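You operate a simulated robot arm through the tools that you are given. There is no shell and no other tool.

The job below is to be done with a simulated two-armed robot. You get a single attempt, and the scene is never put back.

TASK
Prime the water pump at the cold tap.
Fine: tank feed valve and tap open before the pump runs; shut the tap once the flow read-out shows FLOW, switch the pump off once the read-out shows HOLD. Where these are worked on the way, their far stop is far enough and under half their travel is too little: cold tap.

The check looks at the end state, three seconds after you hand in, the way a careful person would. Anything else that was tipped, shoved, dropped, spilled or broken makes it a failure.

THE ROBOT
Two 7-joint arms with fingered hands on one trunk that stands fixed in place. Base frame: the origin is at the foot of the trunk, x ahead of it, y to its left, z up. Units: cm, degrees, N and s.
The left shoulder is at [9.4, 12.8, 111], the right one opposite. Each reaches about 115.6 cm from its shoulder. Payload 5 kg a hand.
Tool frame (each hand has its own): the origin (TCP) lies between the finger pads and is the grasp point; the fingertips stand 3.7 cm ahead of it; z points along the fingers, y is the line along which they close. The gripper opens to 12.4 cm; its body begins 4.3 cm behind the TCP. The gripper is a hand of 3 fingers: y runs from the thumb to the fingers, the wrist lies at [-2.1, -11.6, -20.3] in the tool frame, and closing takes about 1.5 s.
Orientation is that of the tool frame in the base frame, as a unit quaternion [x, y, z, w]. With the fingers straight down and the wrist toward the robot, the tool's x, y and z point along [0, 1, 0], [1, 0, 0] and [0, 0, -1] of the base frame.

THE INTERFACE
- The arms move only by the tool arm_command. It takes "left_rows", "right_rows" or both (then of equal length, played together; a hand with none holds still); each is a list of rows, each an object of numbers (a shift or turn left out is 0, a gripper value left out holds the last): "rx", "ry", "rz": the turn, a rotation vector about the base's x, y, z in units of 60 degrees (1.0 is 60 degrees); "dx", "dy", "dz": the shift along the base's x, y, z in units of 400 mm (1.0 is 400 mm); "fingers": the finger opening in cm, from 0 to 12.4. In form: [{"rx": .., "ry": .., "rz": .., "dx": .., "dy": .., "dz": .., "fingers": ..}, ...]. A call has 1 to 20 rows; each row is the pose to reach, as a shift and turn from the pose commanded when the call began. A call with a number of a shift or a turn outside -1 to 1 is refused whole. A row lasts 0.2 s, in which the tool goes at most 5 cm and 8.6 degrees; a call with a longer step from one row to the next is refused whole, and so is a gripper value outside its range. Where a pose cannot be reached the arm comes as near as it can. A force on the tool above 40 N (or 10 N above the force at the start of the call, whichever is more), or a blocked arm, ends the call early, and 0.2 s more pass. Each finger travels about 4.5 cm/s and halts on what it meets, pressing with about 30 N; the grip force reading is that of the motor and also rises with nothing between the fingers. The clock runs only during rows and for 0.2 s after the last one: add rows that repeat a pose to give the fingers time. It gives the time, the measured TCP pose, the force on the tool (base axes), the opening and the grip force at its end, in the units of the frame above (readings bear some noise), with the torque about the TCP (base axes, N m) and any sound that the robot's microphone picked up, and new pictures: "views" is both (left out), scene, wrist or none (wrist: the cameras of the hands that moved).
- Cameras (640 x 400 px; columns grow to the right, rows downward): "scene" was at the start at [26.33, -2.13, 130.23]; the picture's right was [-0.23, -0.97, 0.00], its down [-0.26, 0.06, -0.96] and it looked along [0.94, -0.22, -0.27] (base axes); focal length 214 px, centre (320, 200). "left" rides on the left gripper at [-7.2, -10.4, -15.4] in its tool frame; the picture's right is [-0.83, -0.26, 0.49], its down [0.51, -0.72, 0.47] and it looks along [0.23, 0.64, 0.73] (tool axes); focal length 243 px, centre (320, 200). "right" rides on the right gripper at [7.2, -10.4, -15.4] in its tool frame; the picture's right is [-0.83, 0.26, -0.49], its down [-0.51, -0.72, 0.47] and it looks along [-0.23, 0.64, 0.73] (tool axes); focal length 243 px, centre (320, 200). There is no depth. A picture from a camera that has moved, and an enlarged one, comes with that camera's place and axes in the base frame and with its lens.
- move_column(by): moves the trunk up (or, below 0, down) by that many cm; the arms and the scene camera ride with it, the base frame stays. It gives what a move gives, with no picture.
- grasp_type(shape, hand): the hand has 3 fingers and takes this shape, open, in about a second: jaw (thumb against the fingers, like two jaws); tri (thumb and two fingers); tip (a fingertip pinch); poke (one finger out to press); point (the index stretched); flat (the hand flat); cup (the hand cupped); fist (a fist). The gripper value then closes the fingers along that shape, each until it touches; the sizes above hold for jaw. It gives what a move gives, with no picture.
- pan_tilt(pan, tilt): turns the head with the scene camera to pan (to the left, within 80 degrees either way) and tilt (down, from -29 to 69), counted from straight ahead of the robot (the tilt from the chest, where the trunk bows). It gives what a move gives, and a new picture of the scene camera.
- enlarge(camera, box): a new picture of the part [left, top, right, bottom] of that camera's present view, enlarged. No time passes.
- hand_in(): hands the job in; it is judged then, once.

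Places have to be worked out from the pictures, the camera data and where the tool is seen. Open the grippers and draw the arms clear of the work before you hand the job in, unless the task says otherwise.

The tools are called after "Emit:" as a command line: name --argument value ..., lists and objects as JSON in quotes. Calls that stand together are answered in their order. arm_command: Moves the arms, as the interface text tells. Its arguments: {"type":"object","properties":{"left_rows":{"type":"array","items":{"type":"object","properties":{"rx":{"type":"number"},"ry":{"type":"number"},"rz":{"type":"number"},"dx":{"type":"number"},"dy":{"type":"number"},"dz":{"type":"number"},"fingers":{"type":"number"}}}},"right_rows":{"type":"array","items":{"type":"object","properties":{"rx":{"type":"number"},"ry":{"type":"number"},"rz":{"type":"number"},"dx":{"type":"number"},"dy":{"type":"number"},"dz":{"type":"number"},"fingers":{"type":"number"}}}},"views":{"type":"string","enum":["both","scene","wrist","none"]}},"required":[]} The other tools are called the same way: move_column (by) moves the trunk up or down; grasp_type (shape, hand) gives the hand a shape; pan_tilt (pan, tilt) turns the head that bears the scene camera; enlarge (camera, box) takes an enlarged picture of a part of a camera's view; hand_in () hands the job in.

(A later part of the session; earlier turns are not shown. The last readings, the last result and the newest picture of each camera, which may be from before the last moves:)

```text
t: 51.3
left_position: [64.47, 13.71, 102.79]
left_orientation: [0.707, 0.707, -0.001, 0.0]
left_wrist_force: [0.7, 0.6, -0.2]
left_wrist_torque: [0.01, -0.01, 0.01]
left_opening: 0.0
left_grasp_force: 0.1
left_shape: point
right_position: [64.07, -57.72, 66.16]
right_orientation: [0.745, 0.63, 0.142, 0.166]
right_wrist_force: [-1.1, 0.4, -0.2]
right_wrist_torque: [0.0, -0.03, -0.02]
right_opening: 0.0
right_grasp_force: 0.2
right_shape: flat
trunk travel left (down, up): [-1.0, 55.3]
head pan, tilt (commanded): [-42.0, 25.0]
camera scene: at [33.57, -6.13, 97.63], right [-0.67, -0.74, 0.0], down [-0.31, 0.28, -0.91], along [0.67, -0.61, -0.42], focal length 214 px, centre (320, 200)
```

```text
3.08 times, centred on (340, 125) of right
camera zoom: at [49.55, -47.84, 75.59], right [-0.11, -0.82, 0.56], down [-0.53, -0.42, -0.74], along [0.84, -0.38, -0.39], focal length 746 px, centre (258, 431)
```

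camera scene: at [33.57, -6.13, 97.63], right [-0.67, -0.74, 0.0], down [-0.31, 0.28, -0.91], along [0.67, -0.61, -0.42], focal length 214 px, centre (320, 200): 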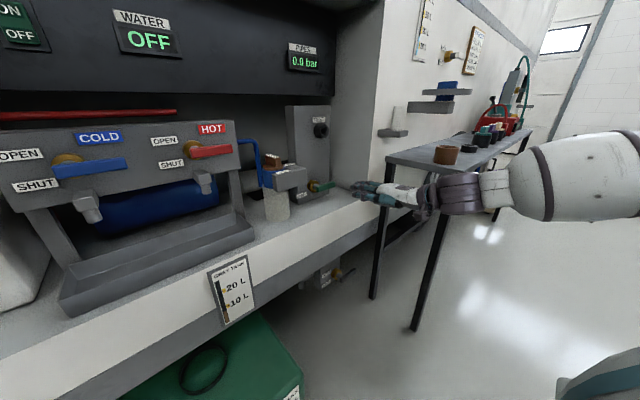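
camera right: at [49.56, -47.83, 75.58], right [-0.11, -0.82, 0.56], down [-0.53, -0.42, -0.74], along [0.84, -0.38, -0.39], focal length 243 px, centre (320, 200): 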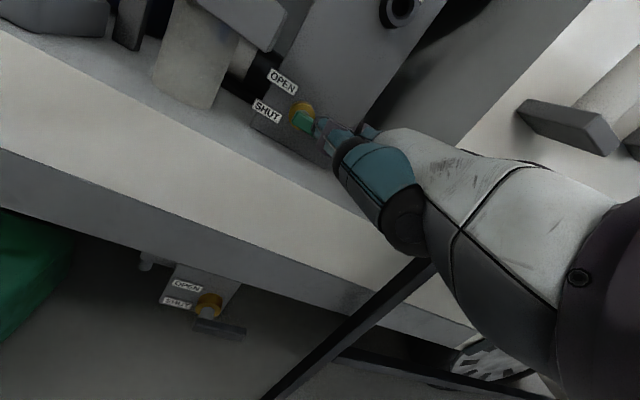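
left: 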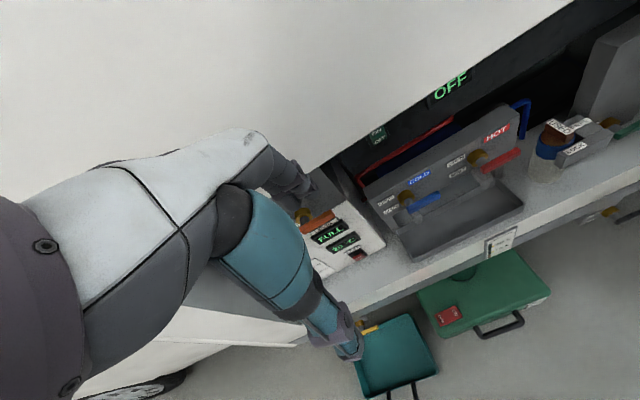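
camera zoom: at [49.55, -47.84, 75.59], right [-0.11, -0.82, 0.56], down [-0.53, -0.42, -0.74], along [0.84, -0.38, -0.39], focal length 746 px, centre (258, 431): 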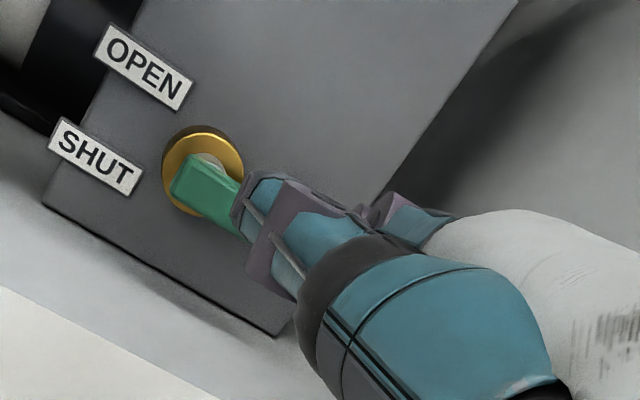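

My finger model matches the picture (index tip predicted at pixel (249,181), seen at (247,185)), with the counter at z≈62 and the lever underside at z≈67.4. I lower the hand and slide the index finger in under the lever with its centre at about z=65.

Emit:
arm_command --right_rows '[{"dz": -0.09}, {"dz": -0.176}, {"dz": -0.176, "dx": 0.07, "dy": -0.01}, {"dz": -0.176, "dx": 0.14, "dy": -0.02}, {"dz": -0.176, "dx": 0.2, "dy": -0.03}, {"dz": -0.176, "dx": 0.25, "dy": -0.037}, {"dz": -0.176, "dx": 0.29, "dy": -0.042}, {"dz": -0.176, "dx": 0.3275, "dy": -0.0475}, {"dz": -0.176, "dx": 0.3275, "dy": -0.0475}]' --views "both"

Emit:
enlarge --camera "scene" --box '[290, 140, 450, 240]'

Emit:
enlarge --camera "right" --box '[240, 60, 440, 190]'

```text
t: 53.3
left_position: [64.39, 13.75, 102.82]
left_orientation: [0.707, 0.707, 0.0, -0.001]
left_wrist_force: [0.2, -0.3, 0.0]
left_wrist_torque: [-0.01, 0.01, 0.02]
left_opening: 0.01
left_grasp_force: 0.1
left_shape: point
right_position: [77.06, -59.41, 59.18]
right_orientation: [0.745, 0.63, 0.142, 0.167]
right_wrist_force: [0.2, -0.2, -0.6]
right_wrist_torque: [-0.04, -0.02, 0.01]
right_opening: 0.0
right_grasp_force: 0.0
right_shape: flat
trunk travel left (down, up): [-1.0, 55.3]
head pan, tilt (commanded): [-42.0, 25.0]
camera scene: at [33.55, -6.12, 97.64], right [-0.67, -0.74, 0.0], down [-0.31, 0.28, -0.91], along [0.67, -0.61, -0.42], focal length 214 px, centre (320, 200)
camera right: at [62.71, -49.54, 68.59], right [-0.11, -0.82, 0.56], down [-0.53, -0.42, -0.74], along [0.84, -0.38, -0.39], focal length 243 px, centre (320, 200)
```

scene: 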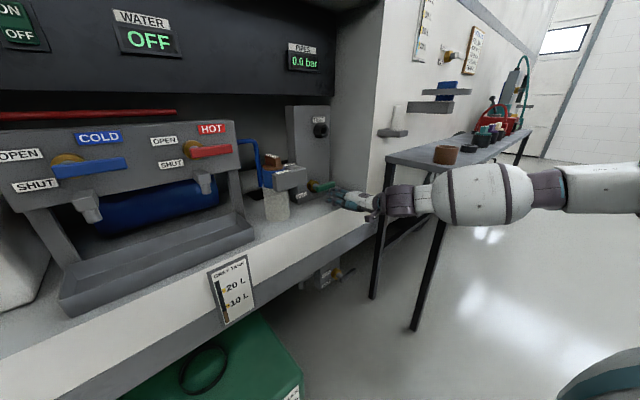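
right: 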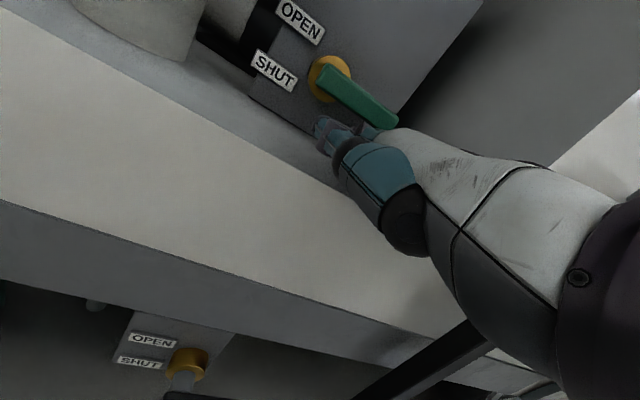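

```text
4.00 times, centred on (370, 190) of scene
camera zoom: at [33.55, -6.12, 97.64], right [-0.67, -0.74, 0.0], down [-0.31, 0.28, -0.91], along [0.67, -0.61, -0.42], focal length 858 px, centre (120, 240)
```

zoom: 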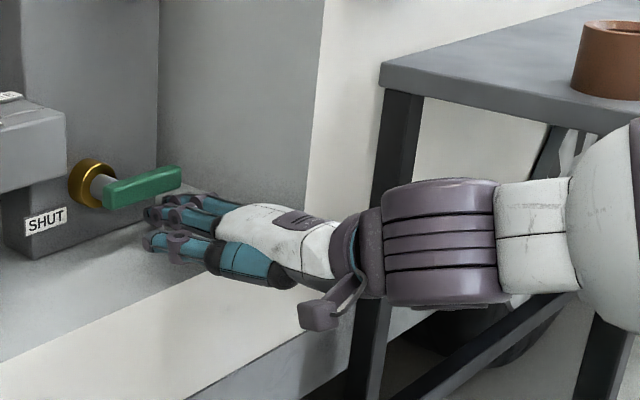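

```text
3.08 times, centred on (340, 125) of right
camera zoom: at [62.71, -49.54, 68.59], right [-0.11, -0.82, 0.56], down [-0.53, -0.42, -0.74], along [0.84, -0.38, -0.39], focal length 746 px, centre (258, 431)
```

zoom: 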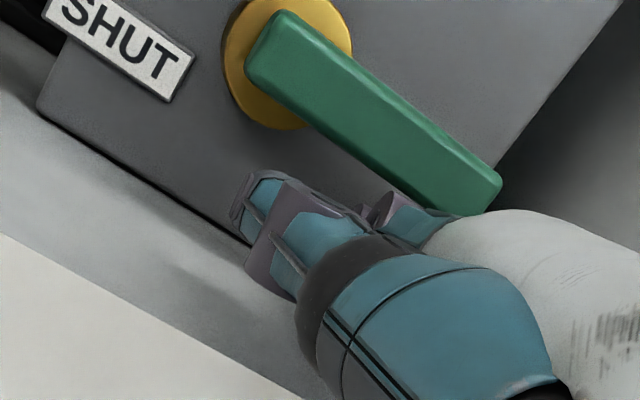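

The index finger is under the lever with no contact force. I now push up along the lever's arc in small steps, first to about 60°.

Emit:
arm_command --right_rows '[{"dy": -0.004, "dz": 0.02}, {"dy": -0.009, "dz": 0.046}, {"dy": -0.009, "dz": 0.065}, {"dy": -0.0085, "dz": 0.083}, {"dy": -0.003, "dz": 0.1}, {"dy": 0.002, "dz": 0.119}, {"dy": 0.012, "dz": 0.136}, {"dy": 0.021, "dz": 0.151}, {"dy": 0.021, "dz": 0.151}]' --views "both"

Emit:
enlarge --camera "scene" --box '[290, 140, 450, 240]'

Emit:
enlarge --camera "right" --box '[240, 60, 440, 190]'

```text
t: 55.3
left_position: [64.43, 13.75, 102.76]
left_orientation: [0.708, 0.706, 0.0, 0.001]
left_wrist_force: [-0.6, 0.0, 0.7]
left_wrist_torque: [0.02, 0.01, 0.0]
left_opening: 0.0
left_grasp_force: 0.0
left_shape: point
right_position: [77.18, -58.35, 65.23]
right_orientation: [0.745, 0.63, 0.143, 0.166]
right_wrist_force: [-1.0, -1.3, -0.7]
right_wrist_torque: [0.07, 0.01, -0.07]
right_opening: 11.9
right_grasp_force: 0.1
right_shape: flat
trunk travel left (down, up): [-1.0, 55.3]
head pan, tilt (commanded): [-42.0, 25.0]
camera scene: at [33.56, -6.14, 97.63], right [-0.67, -0.74, 0.0], down [-0.31, 0.28, -0.91], along [0.67, -0.61, -0.42], focal length 214 px, centre (320, 200)
camera right: at [62.69, -48.68, 74.69], right [-0.11, -0.82, 0.56], down [-0.53, -0.42, -0.74], along [0.84, -0.38, -0.39], focal length 243 px, centre (320, 200)
```

scene: 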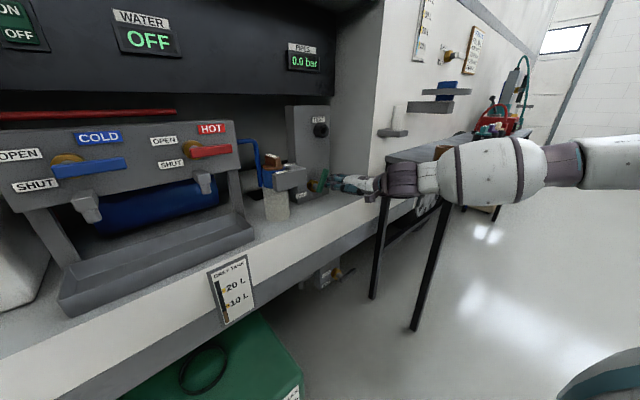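
right: 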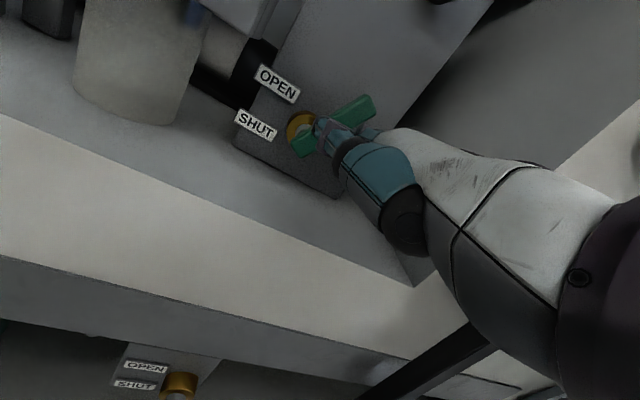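

```text
4.00 times, centred on (370, 190) of scene
camera zoom: at [33.56, -6.14, 97.63], right [-0.67, -0.74, 0.0], down [-0.31, 0.28, -0.91], along [0.67, -0.61, -0.42], focal length 858 px, centre (120, 240)
```

zoom: 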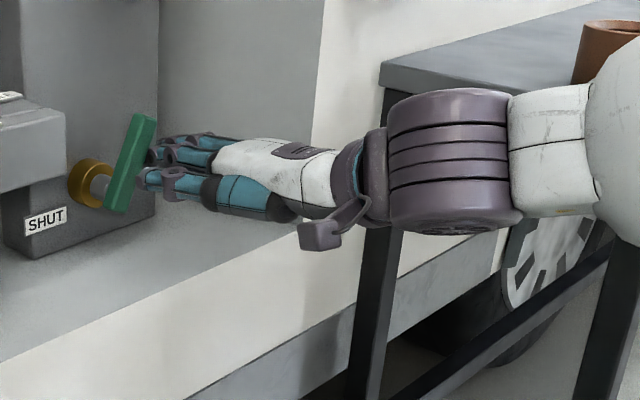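

```text
3.08 times, centred on (340, 125) of right
camera zoom: at [62.69, -48.68, 74.69], right [-0.11, -0.82, 0.56], down [-0.53, -0.42, -0.74], along [0.84, -0.38, -0.39], focal length 746 px, centre (258, 431)
```

zoom: 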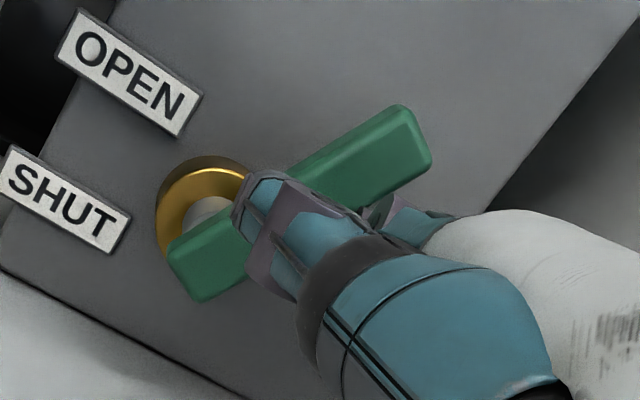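

The lever is now about 60° up, moving freely with almost no force. I push it the rest of the way past 90° to its stop.

Emit:
arm_command --right_rows '[{"dy": 0.013, "dz": 0.013}, {"dy": 0.0265, "dz": 0.026}, {"dy": 0.043, "dz": 0.036}, {"dy": 0.059, "dz": 0.044}, {"dy": 0.072, "dz": 0.047}, {"dy": 0.085, "dz": 0.049}, {"dy": 0.095, "dz": 0.05}, {"dy": 0.095, "dz": 0.05}]' --views "both"

Emit:
enlarge --camera "scene" --box '[290, 140, 450, 240]'

Emit:
enlarge --camera "right" --box '[240, 60, 440, 190]'

```text
t: 57.1
left_position: [64.43, 13.53, 102.75]
left_orientation: [0.707, 0.707, 0.0, -0.001]
left_wrist_force: [0.1, -0.1, 0.4]
left_wrist_torque: [0.02, -0.03, 0.0]
left_opening: 0.0
left_grasp_force: 0.1
left_shape: point
right_position: [77.0, -54.72, 67.06]
right_orientation: [0.745, 0.629, 0.143, 0.167]
right_wrist_force: [-5.0, -16.0, -1.2]
right_wrist_torque: [0.97, -0.15, -1.48]
right_opening: 11.86
right_grasp_force: 0.0
right_shape: flat
trunk travel left (down, up): [-1.0, 55.3]
head pan, tilt (commanded): [-42.0, 25.0]
camera scene: at [33.53, -6.26, 97.63], right [-0.67, -0.74, 0.0], down [-0.31, 0.28, -0.91], along [0.67, -0.61, -0.42], focal length 214 px, centre (320, 200)
camera right: at [62.65, -45.02, 76.53], right [-0.11, -0.82, 0.56], down [-0.53, -0.42, -0.74], along [0.84, -0.38, -0.39], focal length 243 px, centre (320, 200)
```

scene: 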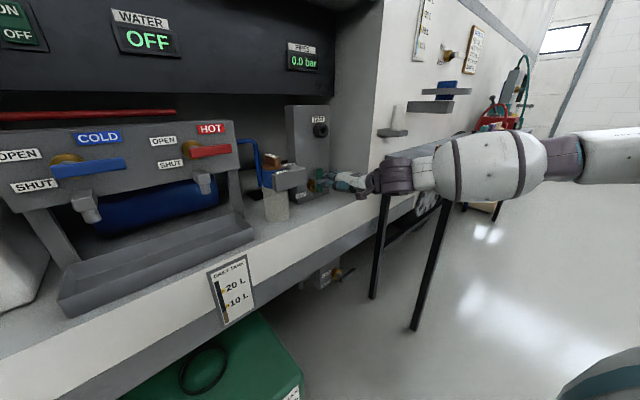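
right: 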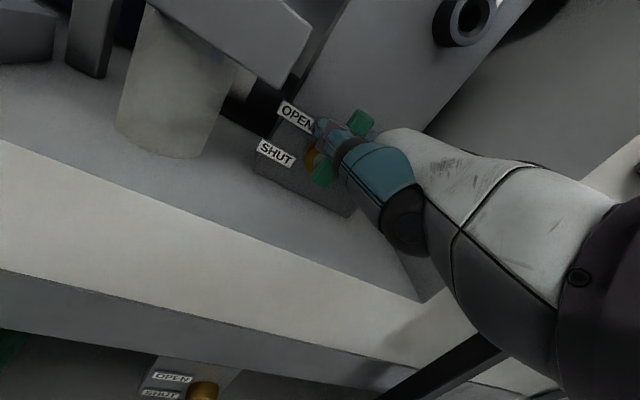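

```text
4.00 times, centred on (370, 190) of scene
camera zoom: at [33.53, -6.26, 97.63], right [-0.67, -0.74, 0.0], down [-0.31, 0.28, -0.91], along [0.67, -0.61, -0.42], focal length 858 px, centre (120, 240)
```

zoom: 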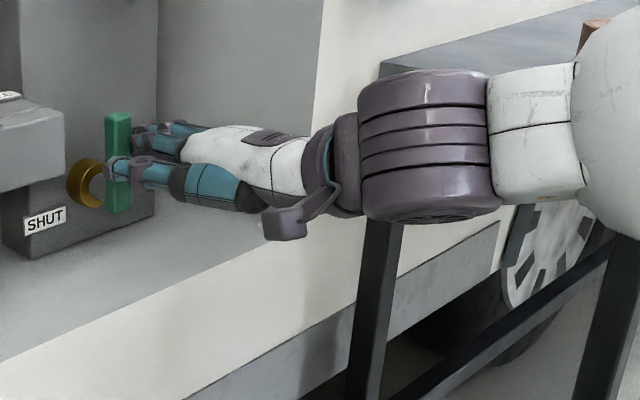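

```text
3.08 times, centred on (340, 125) of right
camera zoom: at [62.65, -45.02, 76.53], right [-0.11, -0.82, 0.56], down [-0.53, -0.42, -0.74], along [0.84, -0.38, -0.39], focal length 746 px, centre (258, 431)
```

zoom: 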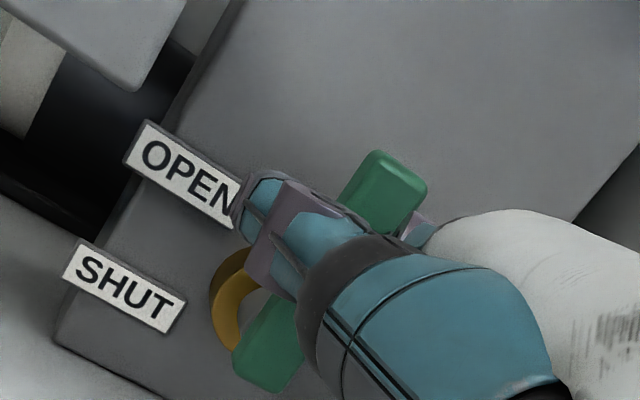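

The green lever is vertical against its stop (about 16 N reaction), next to its OPEN label. I ease off to the right, back the hand out of the recess and check that the lever stays open.

Emit:
arm_command --right_rows '[{"dy": -0.025}, {"dy": -0.05}, {"dy": -0.05, "dx": -0.08}, {"dy": -0.045, "dx": -0.18}, {"dy": -0.03, "dx": -0.28}, {"dy": 0.0, "dx": -0.38, "dz": 0.05}, {"dy": 0.06, "dx": -0.44, "dz": 0.12}, {"dy": 0.12, "dx": -0.48, "dz": 0.2}, {"dy": 0.2, "dx": -0.48, "dz": 0.28}, {"dy": 0.2, "dx": -0.48, "dz": 0.28}]' --views "both"

Emit:
enlarge --camera "scene" --box '[250, 100, 410, 220]'

```text
t: 59.3
left_position: [64.39, 13.62, 102.74]
left_orientation: [0.707, 0.707, 0.0, 0.0]
left_wrist_force: [1.3, 0.4, 0.2]
left_wrist_torque: [0.03, -0.03, -0.04]
left_opening: 0.0
left_grasp_force: 0.1
left_shape: point
right_position: [58.77, -47.72, 78.75]
right_orientation: [0.746, 0.63, 0.142, 0.165]
right_wrist_force: [-1.1, 0.6, 0.1]
right_wrist_torque: [0.02, -0.02, 0.04]
right_opening: 11.9
right_grasp_force: 0.1
right_shape: flat
right hand out of reach, approached as far as the arm can: row 9, 10
trunk travel left (down, up): [-1.0, 55.3]
head pan, tilt (commanded): [-42.0, 25.0]
camera scene: at [33.53, -6.19, 97.64], right [-0.67, -0.74, 0.0], down [-0.31, 0.28, -0.91], along [0.67, -0.61, -0.42], focal length 214 px, centre (320, 200)
camera right: at [44.3, -37.98, 88.23], right [-0.11, -0.82, 0.55], down [-0.53, -0.42, -0.74], along [0.84, -0.37, -0.39], focal length 243 px, centre (320, 200)
```

scene: 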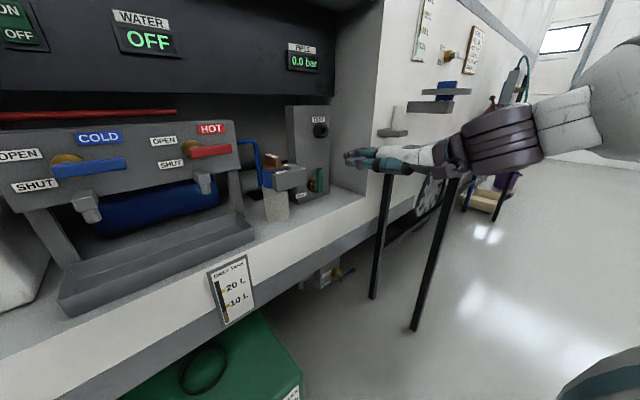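
right: 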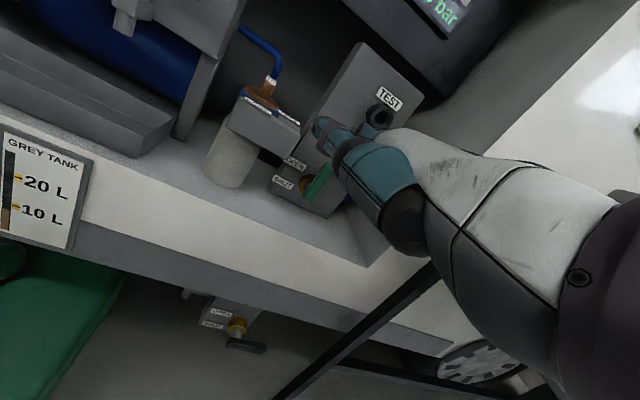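

```text
3.33 times, centred on (330, 160) of scene
camera zoom: at [33.53, -6.19, 97.64], right [-0.67, -0.74, 0.0], down [-0.31, 0.28, -0.91], along [0.67, -0.61, -0.42], focal length 715 px, centre (287, 333)
```

zoom: 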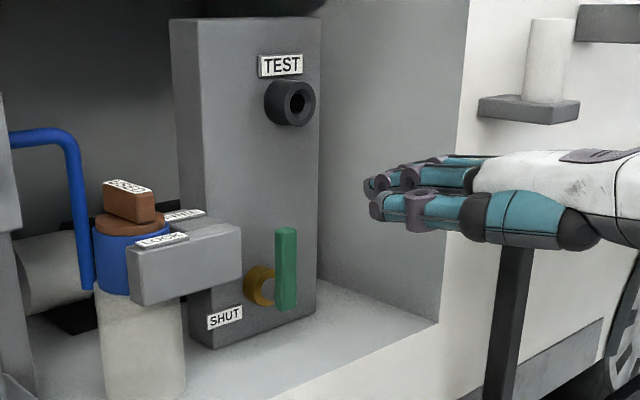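

The green lever stays upright at OPEN. Now I bring the right hand over toward the cold tap, turning it 30° to the left so the wrist stays comfortable.

Emit:
arm_command --right_rows '[{"rz": 0.13, "dz": 0.03}, {"rz": 0.26, "dy": 0.06, "dz": 0.06}, {"rz": 0.38, "dy": 0.16, "dz": 0.09}, {"rz": 0.5, "dy": 0.27, "dz": 0.11}, {"rz": 0.5, "dy": 0.38, "dz": 0.13}, {"rz": 0.5, "dy": 0.49, "dz": 0.13}, {"rz": 0.5, "dy": 0.6, "dz": 0.13}, {"rz": 0.5, "dy": 0.64, "dz": 0.13}, {"rz": 0.5, "dy": 0.64, "dz": 0.13}]' --views "none"

Emit:
pan_tilt --pan -5 --tilt 15

```text
t: 61.3
left_position: [64.4, 13.8, 102.89]
left_orientation: [0.707, 0.707, 0.0, -0.001]
left_wrist_force: [-0.1, -0.3, 0.1]
left_wrist_torque: [0.01, 0.01, 0.0]
left_opening: 0.0
left_grasp_force: 0.0
left_shape: point
right_position: [62.73, -23.56, 86.5]
right_orientation: [0.557, 0.802, 0.18, 0.123]
right_wrist_force: [-0.2, -0.2, 0.6]
right_wrist_torque: [-0.03, -0.03, 0.0]
right_opening: 11.9
right_grasp_force: 0.0
right_shape: flat
right hand out of reach, approached as far as the arm can: row 5, 6, 7, 8, 9
trunk travel left (down, up): [-1.0, 55.3]
head pan, tilt (commanded): [-42.0, 25.0]
```

```text
t: 62.3
left_position: [64.33, 13.87, 102.83]
left_orientation: [0.707, 0.707, 0.0, -0.001]
left_wrist_force: [-0.8, 0.2, -0.1]
left_wrist_torque: [0.0, 0.03, 0.0]
left_opening: 0.0
left_grasp_force: 0.1
left_shape: point
right_position: [62.83, -23.64, 86.57]
right_orientation: [0.556, 0.802, 0.179, 0.124]
right_wrist_force: [0.5, -1.1, -0.5]
right_wrist_torque: [-0.02, 0.01, -0.01]
right_opening: 11.89
right_grasp_force: 0.2
right_shape: flat
trunk travel left (down, up): [-1.0, 55.3]
head pan, tilt (commanded): [-5.0, 15.0]
camera scene: at [36.02, -0.79, 99.25], right [-0.09, -1.0, 0.0], down [-0.26, 0.02, -0.97], along [0.96, -0.09, -0.26], focal length 214 px, centre (320, 200)
```

scene: 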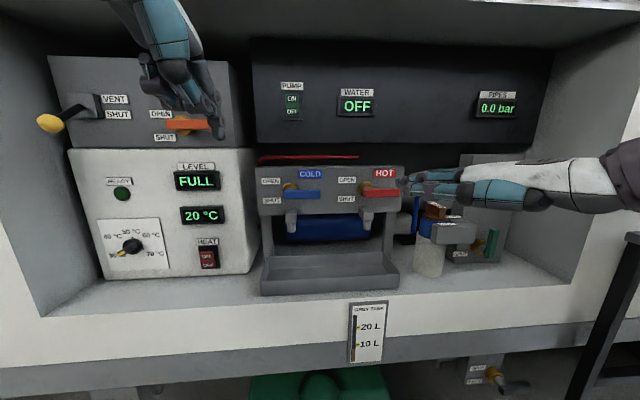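

The hand is now yawed 20° left at (62.8,-23.6,86.5), close to the hot tap but in front of it. I move to a stand-off in front of and slightly below the cold lever.

Emit:
arm_command --right_rows '[{"dx": 0.01, "dy": 0.08, "dz": -0.05}, {"dx": 0.03, "dy": 0.16, "dz": -0.1}, {"dx": 0.055, "dy": 0.23, "dz": -0.16}, {"dx": 0.0775, "dy": 0.285, "dz": -0.211}, {"dx": 0.0775, "dy": 0.285, "dz": -0.211}, {"dx": 0.0775, "dy": 0.285, "dz": -0.211}]' --views "both"

Emit:
enlarge --camera "scene" --box '[240, 130, 480, 280]'

```text
t: 63.7
left_position: [64.6, 13.69, 102.81]
left_orientation: [0.707, 0.707, 0.0, 0.0]
left_wrist_force: [0.5, 0.3, -0.5]
left_wrist_torque: [0.03, 0.03, 0.0]
left_opening: 0.01
left_grasp_force: 0.1
left_shape: point
right_position: [68.2, -12.08, 78.79]
right_orientation: [0.557, 0.801, 0.18, 0.125]
right_wrist_force: [0.4, 0.0, 0.7]
right_wrist_torque: [-0.02, 0.0, 0.01]
right_opening: 11.91
right_grasp_force: 0.0
right_shape: flat
right hand out of reach, approached as far as the arm can: row 1, 2, 3, 4, 5, 6
trunk travel left (down, up): [-1.0, 55.3]
head pan, tilt (commanded): [-5.0, 15.0]
camera scene: at [36.06, -0.77, 99.24], right [-0.09, -1.0, 0.0], down [-0.26, 0.02, -0.97], along [0.96, -0.08, -0.26], focal length 214 px, centre (320, 200)
camera right: at [50.78, -10.93, 88.42], right [0.32, -0.77, 0.56], down [-0.25, -0.63, -0.73], along [0.92, 0.1, -0.39], focal length 243 px, centre (320, 200)
```

scene: 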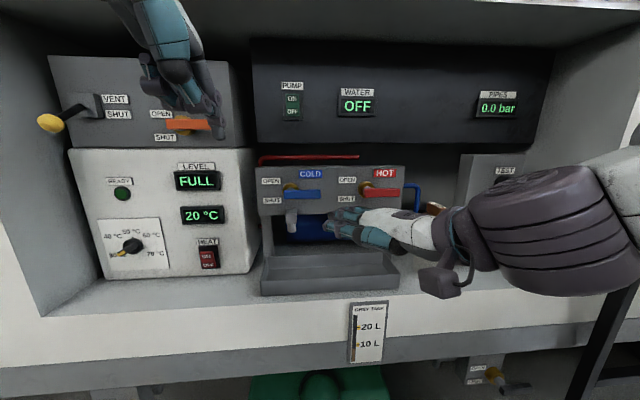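
right: 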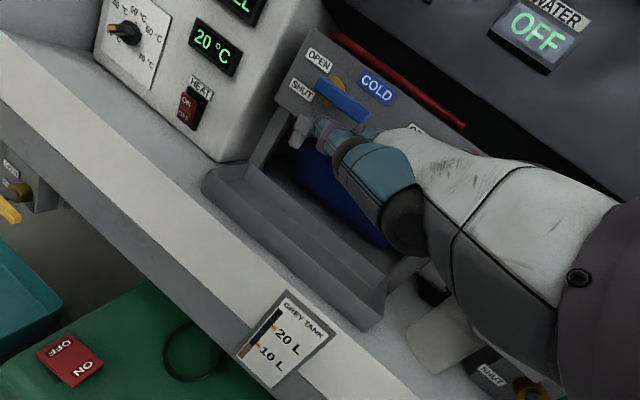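

```text
2.67 times, centred on (360, 205) of scene
camera zoom: at [36.06, -0.77, 99.24], right [-0.09, -1.0, 0.0], down [-0.26, 0.02, -0.97], along [0.96, -0.08, -0.26], focal length 572 px, centre (213, 187)
```

zoom: 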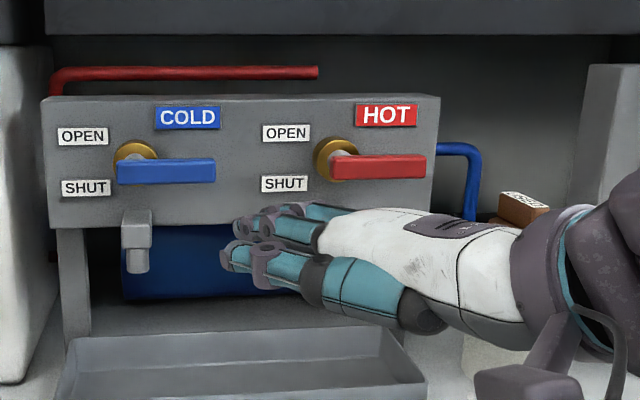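

The pose is fine (fingertip predicted and seen to agree), with the cold lever right end at about (86.8,-5.3,87). I slide the index finger forward under the cold lever.

Emit:
arm_command --right_rows '[{"dz": -0.0275}, {"dx": 0.06, "dy": 0.026, "dz": -0.0275}, {"dx": 0.12, "dy": 0.051, "dz": -0.0275}, {"dx": 0.17, "dy": 0.0725, "dz": -0.0275}, {"dx": 0.215, "dy": 0.0915, "dz": -0.0275}, {"dx": 0.2525, "dy": 0.1075, "dz": -0.0275}, {"dx": 0.2525, "dy": 0.1075, "dz": -0.0275}]' --views "both"

Emit:
enlarge --camera "scene" --box '[240, 130, 480, 280]'

Emit:
enlarge --camera "right" --box '[240, 40, 440, 170]'

```text
t: 65.3
left_position: [64.36, 13.73, 102.81]
left_orientation: [0.707, 0.707, -0.001, 0.0]
left_wrist_force: [-0.7, 1.0, 0.0]
left_wrist_torque: [-0.03, -0.01, -0.01]
left_opening: 0.02
left_grasp_force: 0.1
left_shape: point
right_position: [78.11, -7.6, 77.75]
right_orientation: [0.556, 0.802, 0.18, 0.124]
right_wrist_force: [0.4, 0.1, -0.1]
right_wrist_torque: [0.01, 0.01, -0.01]
right_opening: 11.9
right_grasp_force: 0.1
right_shape: flat
right hand out of reach, approached as far as the arm can: row 1
trunk travel left (down, up): [-1.0, 55.3]
head pan, tilt (commanded): [-5.0, 15.0]
camera scene: at [36.0, -0.78, 99.26], right [-0.09, -1.0, 0.0], down [-0.26, 0.02, -0.97], along [0.96, -0.08, -0.26], focal length 214 px, centre (320, 200)
camera right: at [60.66, -6.58, 87.13], right [0.31, -0.77, 0.56], down [-0.25, -0.63, -0.74], along [0.92, 0.09, -0.39], focal length 243 px, centre (320, 200)
```

scene: 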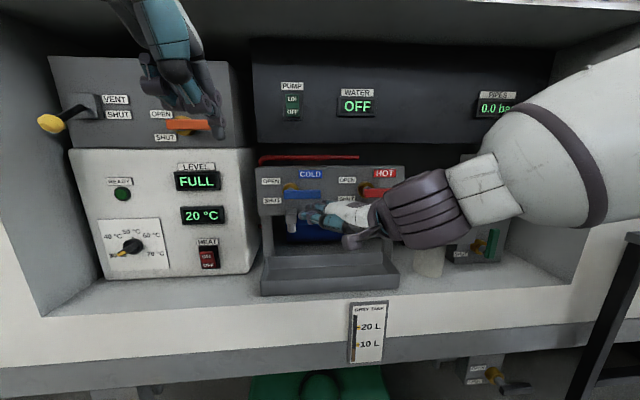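
right: 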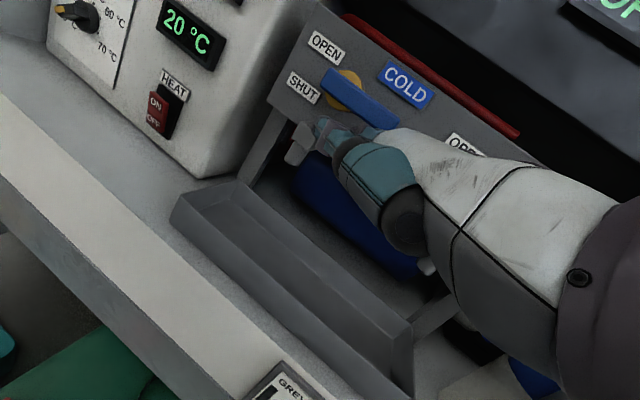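

```text
2.67 times, centred on (360, 205) of scene
camera zoom: at [36.0, -0.78, 99.26], right [-0.09, -1.0, 0.0], down [-0.26, 0.02, -0.97], along [0.96, -0.08, -0.26], focal length 572 px, centre (213, 187)
```

zoom: 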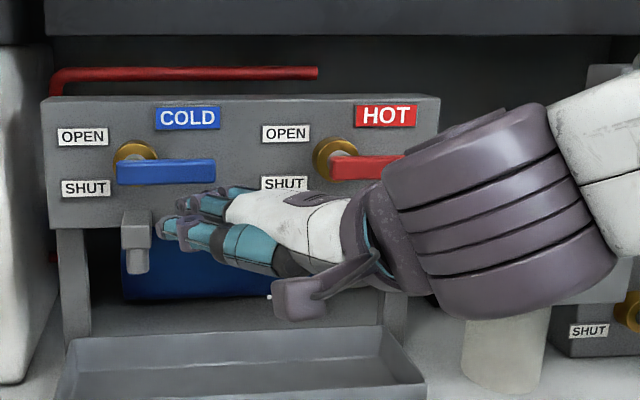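

```text
3.08 times, centred on (340, 105) of right
camera zoom: at [60.66, -6.58, 87.13], right [0.31, -0.77, 0.56], down [-0.25, -0.63, -0.74], along [0.92, 0.09, -0.39], focal length 746 px, centre (258, 492)
```

zoom: 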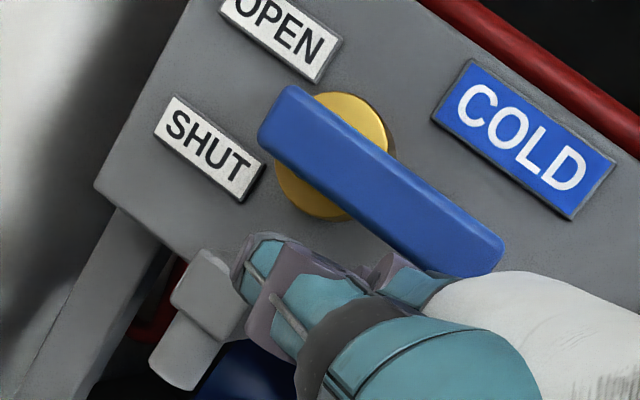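

The index finger is in place under the cold lever with no contact. I lift the lever along its arc to the open stop.

Emit:
arm_command --right_rows '[{"dy": -0.005, "dz": 0.03}, {"dy": -0.0085, "dz": 0.0548}, {"dy": -0.0085, "dz": 0.073}, {"dy": -0.0085, "dz": 0.091}, {"dy": -0.004, "dz": 0.109}, {"dy": 0.001, "dz": 0.126}, {"dy": 0.01, "dz": 0.142}, {"dy": 0.019, "dz": 0.157}, {"dy": 0.032, "dz": 0.17}, {"dy": 0.0445, "dz": 0.182}, {"dy": 0.06, "dz": 0.192}, {"dy": 0.076, "dz": 0.2}, {"dy": 0.088, "dz": 0.203}, {"dy": 0.0975, "dz": 0.205}, {"dy": 0.108, "dz": 0.205}, {"dy": 0.108, "dz": 0.205}]' --views "both"

Emit:
enlarge --camera "scene" --box '[240, 80, 440, 240]'

Emit:
enlarge --camera "right" --box '[240, 40, 440, 170]'

```text
t: 68.7
left_position: [64.33, 13.55, 102.81]
left_orientation: [0.707, 0.707, 0.0, -0.001]
left_wrist_force: [-0.3, -0.6, 0.7]
left_wrist_torque: [-0.01, 0.0, 0.01]
left_opening: 0.02
left_grasp_force: 0.1
left_shape: point
right_position: [78.24, -3.55, 85.77]
right_orientation: [0.558, 0.801, 0.18, 0.124]
right_wrist_force: [-5.1, -15.5, -0.1]
right_wrist_torque: [0.9, -0.26, -1.32]
right_opening: 11.9
right_grasp_force: 0.1
right_shape: flat
trunk travel left (down, up): [-1.0, 55.3]
head pan, tilt (commanded): [-5.0, 15.0]
camera scene: at [35.97, -0.91, 99.27], right [-0.09, -1.0, 0.0], down [-0.26, 0.02, -0.97], along [0.96, -0.08, -0.26], focal length 214 px, centre (320, 200)
camera right: at [60.73, -2.46, 95.22], right [0.31, -0.77, 0.55], down [-0.25, -0.63, -0.74], along [0.92, 0.09, -0.39], focal length 243 px, centre (320, 200)
```

scene: 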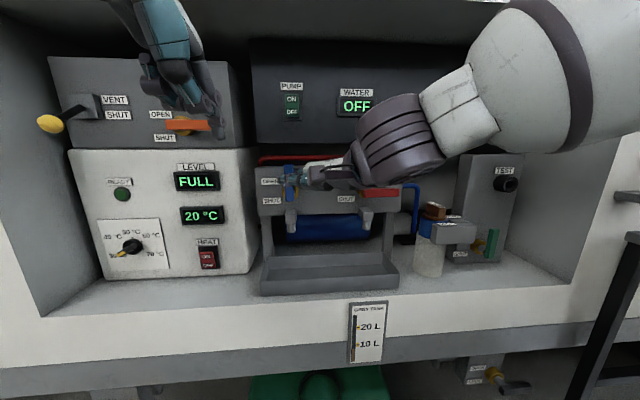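
right: 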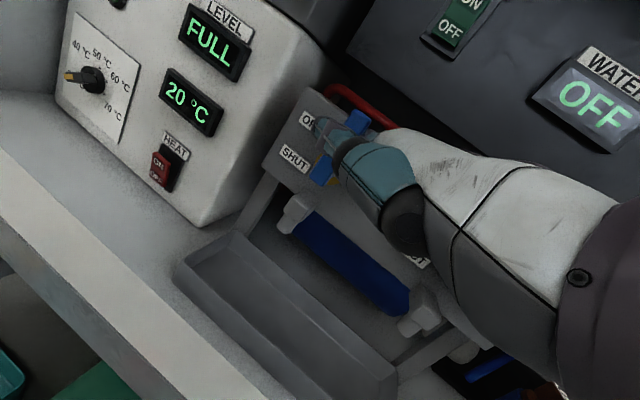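

```text
2.50 times, centred on (340, 160) of scene
camera zoom: at [35.97, -0.91, 99.27], right [-0.09, -1.0, 0.0], down [-0.26, 0.02, -0.97], along [0.96, -0.08, -0.26], focal length 536 px, centre (270, 300)
```

zoom: 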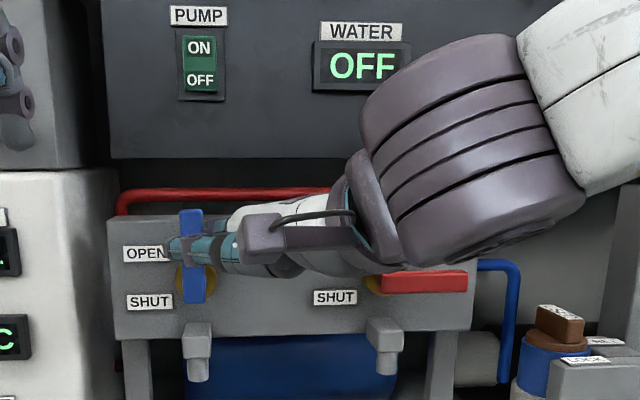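

```text
3.08 times, centred on (340, 105) of right
camera zoom: at [60.73, -2.46, 95.22], right [0.31, -0.77, 0.55], down [-0.25, -0.63, -0.74], along [0.92, 0.09, -0.39], focal length 746 px, centre (258, 492)
```

zoom: 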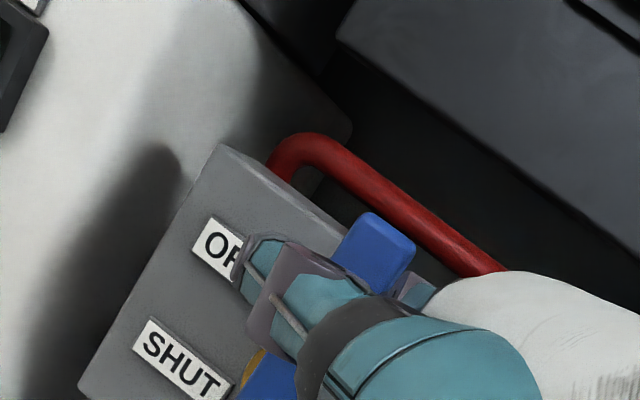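

The cold lever is upright at OPEN against its stop. Before starting the pump I move the right hand round in front of the lever to its left side, ready to push it shut again.

Emit:
arm_command --right_rows '[{"dy": -0.03}, {"dx": -0.05, "dy": -0.06}, {"dx": -0.12, "dy": -0.08}, {"dx": -0.19, "dy": -0.095}, {"dx": -0.2, "dy": -0.01}, {"dx": -0.19, "dy": 0.07}, {"dx": -0.19, "dy": 0.092}, {"dx": -0.12, "dy": 0.116}, {"dx": -0.05, "dy": 0.142}, {"dx": 0.0, "dy": 0.16}, {"dx": 0.0, "dy": 0.16}]' --views "both"

Emit:
enlarge --camera "scene" --box '[240, 80, 440, 240]'

Emit:
enlarge --camera "right" --box '[240, 40, 440, 170]'

```text
t: 71.1
left_position: [64.45, 13.67, 102.87]
left_orientation: [0.707, 0.707, 0.0, 0.001]
left_wrist_force: [-0.6, -0.1, -0.1]
left_wrist_torque: [0.04, -0.01, -0.03]
left_opening: 0.01
left_grasp_force: 0.1
left_shape: point
right_position: [77.98, 3.02, 85.62]
right_orientation: [0.557, 0.801, 0.18, 0.124]
right_wrist_force: [-0.8, -0.4, 0.0]
right_wrist_torque: [0.01, 0.0, -0.02]
right_opening: 11.91
right_grasp_force: 0.1
right_shape: flat
trunk travel left (down, up): [-1.0, 55.3]
head pan, tilt (commanded): [-5.0, 15.0]
camera scene: at [35.97, -0.77, 99.27], right [-0.09, -1.0, 0.0], down [-0.26, 0.02, -0.97], along [0.96, -0.08, -0.26], focal length 214 px, centre (320, 200)
camera right: at [60.52, 4.19, 95.15], right [0.31, -0.77, 0.56], down [-0.25, -0.63, -0.74], along [0.92, 0.09, -0.39], focal length 243 px, centre (320, 200)
```

scene: 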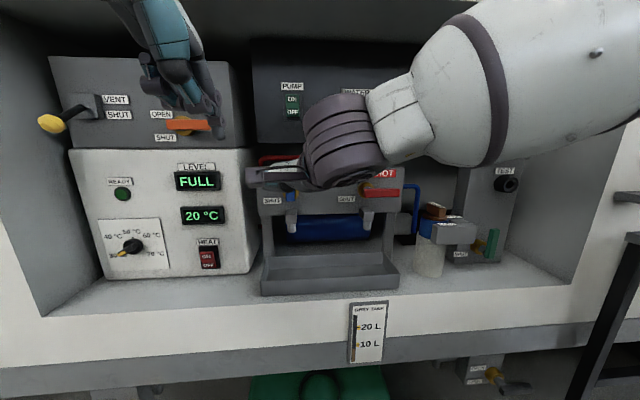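
right: 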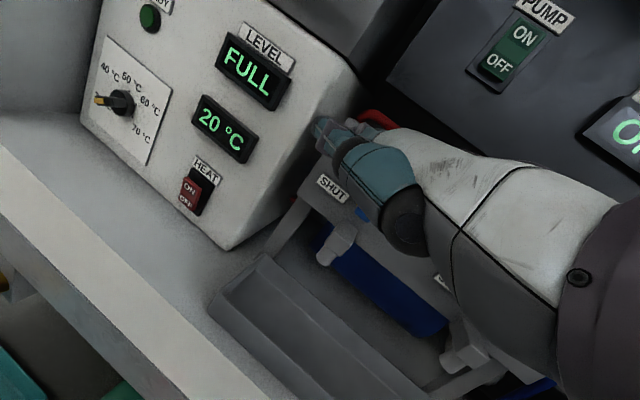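

```text
2.50 times, centred on (340, 160) of scene
camera zoom: at [35.97, -0.77, 99.27], right [-0.09, -1.0, 0.0], down [-0.26, 0.02, -0.97], along [0.96, -0.08, -0.26], focal length 536 px, centre (270, 300)
```

zoom: 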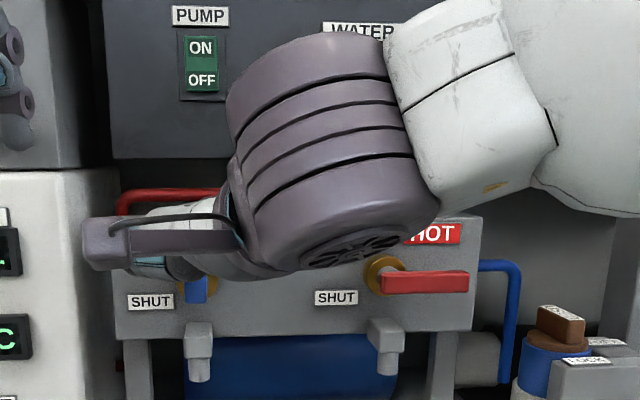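

```text
3.08 times, centred on (340, 105) of right
camera zoom: at [60.52, 4.19, 95.15], right [0.31, -0.77, 0.56], down [-0.25, -0.63, -0.74], along [0.92, 0.09, -0.39], focal length 746 px, centre (258, 492)
```

zoom: 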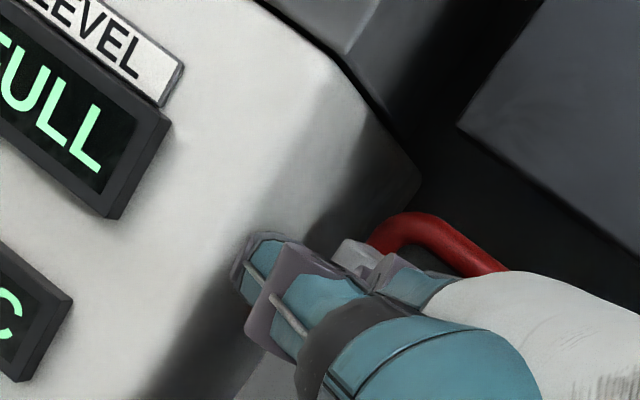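

Right hand is waiting left of the open lever with no contact. Now I bring the left hand (index pointing) up in front of the pump switch, at stand-off.

Emit:
arm_command --left_rows '[{"dz": 0.06, "dx": -0.02, "rx": -0.019, "ry": -0.11, "rz": -0.053}, {"dz": 0.12, "dx": -0.03, "rx": -0.039, "ry": -0.22, "rz": -0.106}, {"dz": 0.17, "dx": -0.03, "dy": -0.01, "rx": -0.058, "ry": -0.33, "rz": -0.16}, {"dz": 0.2, "dx": -0.02, "dy": -0.03, "rx": -0.077, "ry": -0.44, "rz": -0.213}, {"dz": 0.2, "dx": 0.0, "dy": -0.06, "rx": -0.097, "ry": -0.55, "rz": -0.266}, {"dz": 0.2, "dx": 0.03, "dy": -0.09, "rx": -0.116, "ry": -0.659, "rz": -0.319}, {"dz": 0.2, "dx": 0.03, "dy": -0.09, "rx": -0.116, "ry": -0.659, "rz": -0.319}]' --views "both"

```text
t: 72.7
left_position: [65.64, 10.14, 110.97]
left_orientation: [0.769, 0.539, 0.197, 0.281]
left_wrist_force: [-0.1, 0.1, 0.6]
left_wrist_torque: [-0.01, -0.05, -0.02]
left_opening: 0.0
left_grasp_force: 0.1
left_shape: point
right_position: [77.95, 3.05, 85.71]
right_orientation: [0.557, 0.801, 0.181, 0.124]
right_wrist_force: [-0.6, -0.4, -0.1]
right_wrist_torque: [0.01, 0.02, 0.02]
right_opening: 11.88
right_grasp_force: 0.0
right_shape: flat
trunk travel left (down, up): [-1.0, 55.3]
head pan, tilt (commanded): [-5.0, 15.0]
camera scene: at [35.98, -0.8, 99.27], right [-0.09, -1.0, 0.0], down [-0.26, 0.02, -0.97], along [0.96, -0.08, -0.26], focal length 214 px, centre (320, 200)
camera left: at [46.36, 9.4, 115.83], right [-0.17, -0.82, -0.55], down [-0.06, 0.56, -0.83], along [0.98, -0.11, -0.15], focal length 243 px, centre (320, 200)
```

scene: 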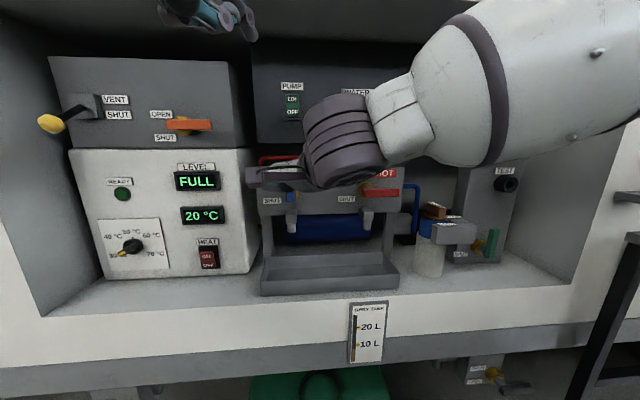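
left: 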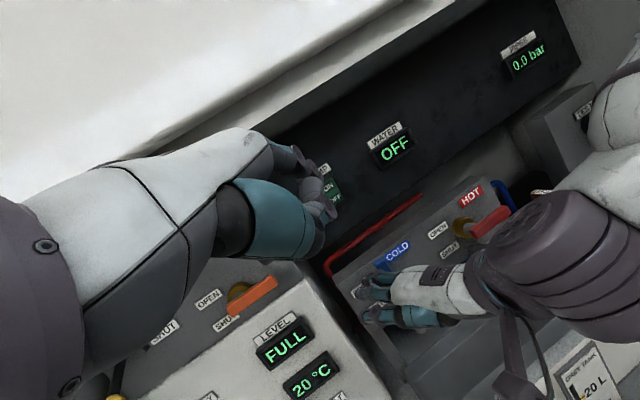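

The left wrist camera now sees the WATER display, the pump switch and the right hand at the tap all together. I enlarge it to find where the index tip points.

Emit:
enlarge --camera "left" --box '[240, 120, 440, 250]'

Emit:
enlarge --camera "scene" --box '[140, 0, 340, 130]'

Emit:
enlarge --camera "left" --box '[320, 220, 480, 340]'

```text
3.08 times, centred on (340, 185) of left
camera zoom: at [46.36, 9.4, 115.83], right [-0.17, -0.82, -0.55], down [-0.06, 0.56, -0.83], along [0.98, -0.11, -0.15], focal length 746 px, centre (258, 246)
```

zoom: 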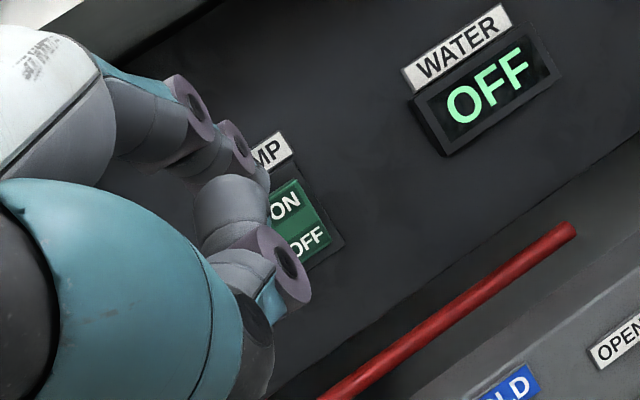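

```text
3.08 times, centred on (240, 65) of scene
camera zoom: at [35.98, -0.8, 99.27], right [-0.09, -1.0, 0.0], down [-0.26, 0.02, -0.97], along [0.96, -0.08, -0.26], focal length 660 px, centre (566, 615)
```

zoom: 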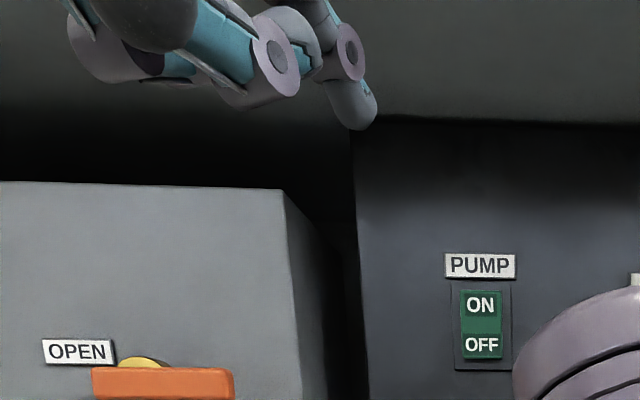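

```text
3.33 times, centred on (400, 280) of left
camera zoom: at [46.36, 9.4, 115.83], right [-0.17, -0.82, -0.55], down [-0.06, 0.56, -0.83], along [0.98, -0.11, -0.15], focal length 809 px, centre (53, -67)
```

zoom: 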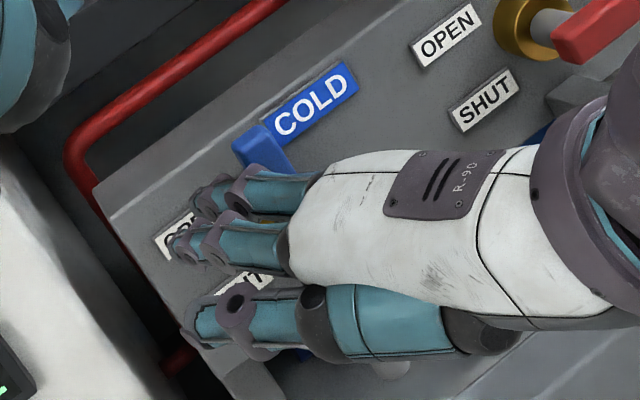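

The index tip is at about (70,5.4,113), bent a bit downward, since the left hand's value is at 0. I open the fingers along the point shape to stretch the index and look again.

Emit:
arm_command --left_rows '[{"fingers": 12}, {"fingers": 12}, {"fingers": 12}, {"fingers": 12}, {"fingers": 12}, {"fingers": 12}]' --views "none"

Emit:
enlarge --camera "left" --box '[240, 120, 440, 250]'

Emit:
enlarge --camera "scene" --box '[140, 0, 340, 130]'

```text
t: 74.1
left_position: [65.71, 10.11, 110.78]
left_orientation: [0.77, 0.539, 0.195, 0.28]
left_wrist_force: [-0.4, -0.2, -0.4]
left_wrist_torque: [0.0, 0.02, 0.0]
left_opening: 0.0
left_grasp_force: 0.1
left_shape: point
right_position: [78.05, 3.07, 85.61]
right_orientation: [0.557, 0.801, 0.18, 0.124]
right_wrist_force: [0.2, 0.4, 0.1]
right_wrist_torque: [-0.03, -0.02, -0.01]
right_opening: 11.9
right_grasp_force: 0.0
right_shape: flat
trunk travel left (down, up): [-1.0, 55.3]
head pan, tilt (commanded): [-5.0, 15.0]
```

```text
3.08 times, centred on (340, 185) of left
camera zoom: at [46.42, 9.41, 115.82], right [-0.18, -0.82, -0.55], down [-0.06, 0.56, -0.82], along [0.98, -0.11, -0.15], focal length 746 px, centre (258, 246)
```

zoom: 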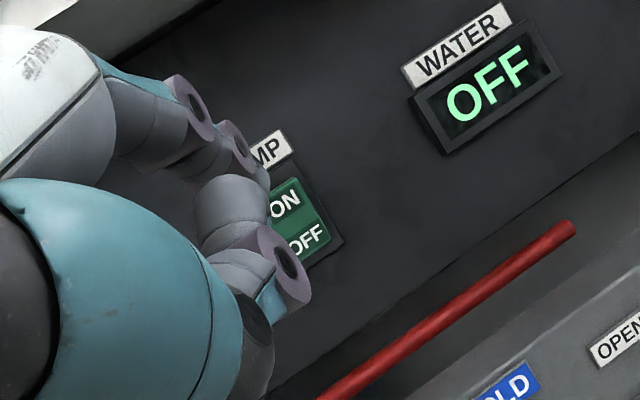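

```text
3.08 times, centred on (240, 65) of scene
camera zoom: at [36.02, -0.78, 99.25], right [-0.09, -1.0, 0.0], down [-0.26, 0.02, -0.97], along [0.96, -0.08, -0.26], focal length 660 px, centre (566, 615)
```

zoom: 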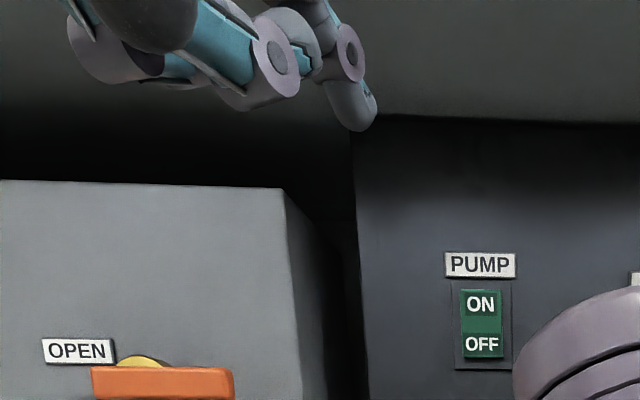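

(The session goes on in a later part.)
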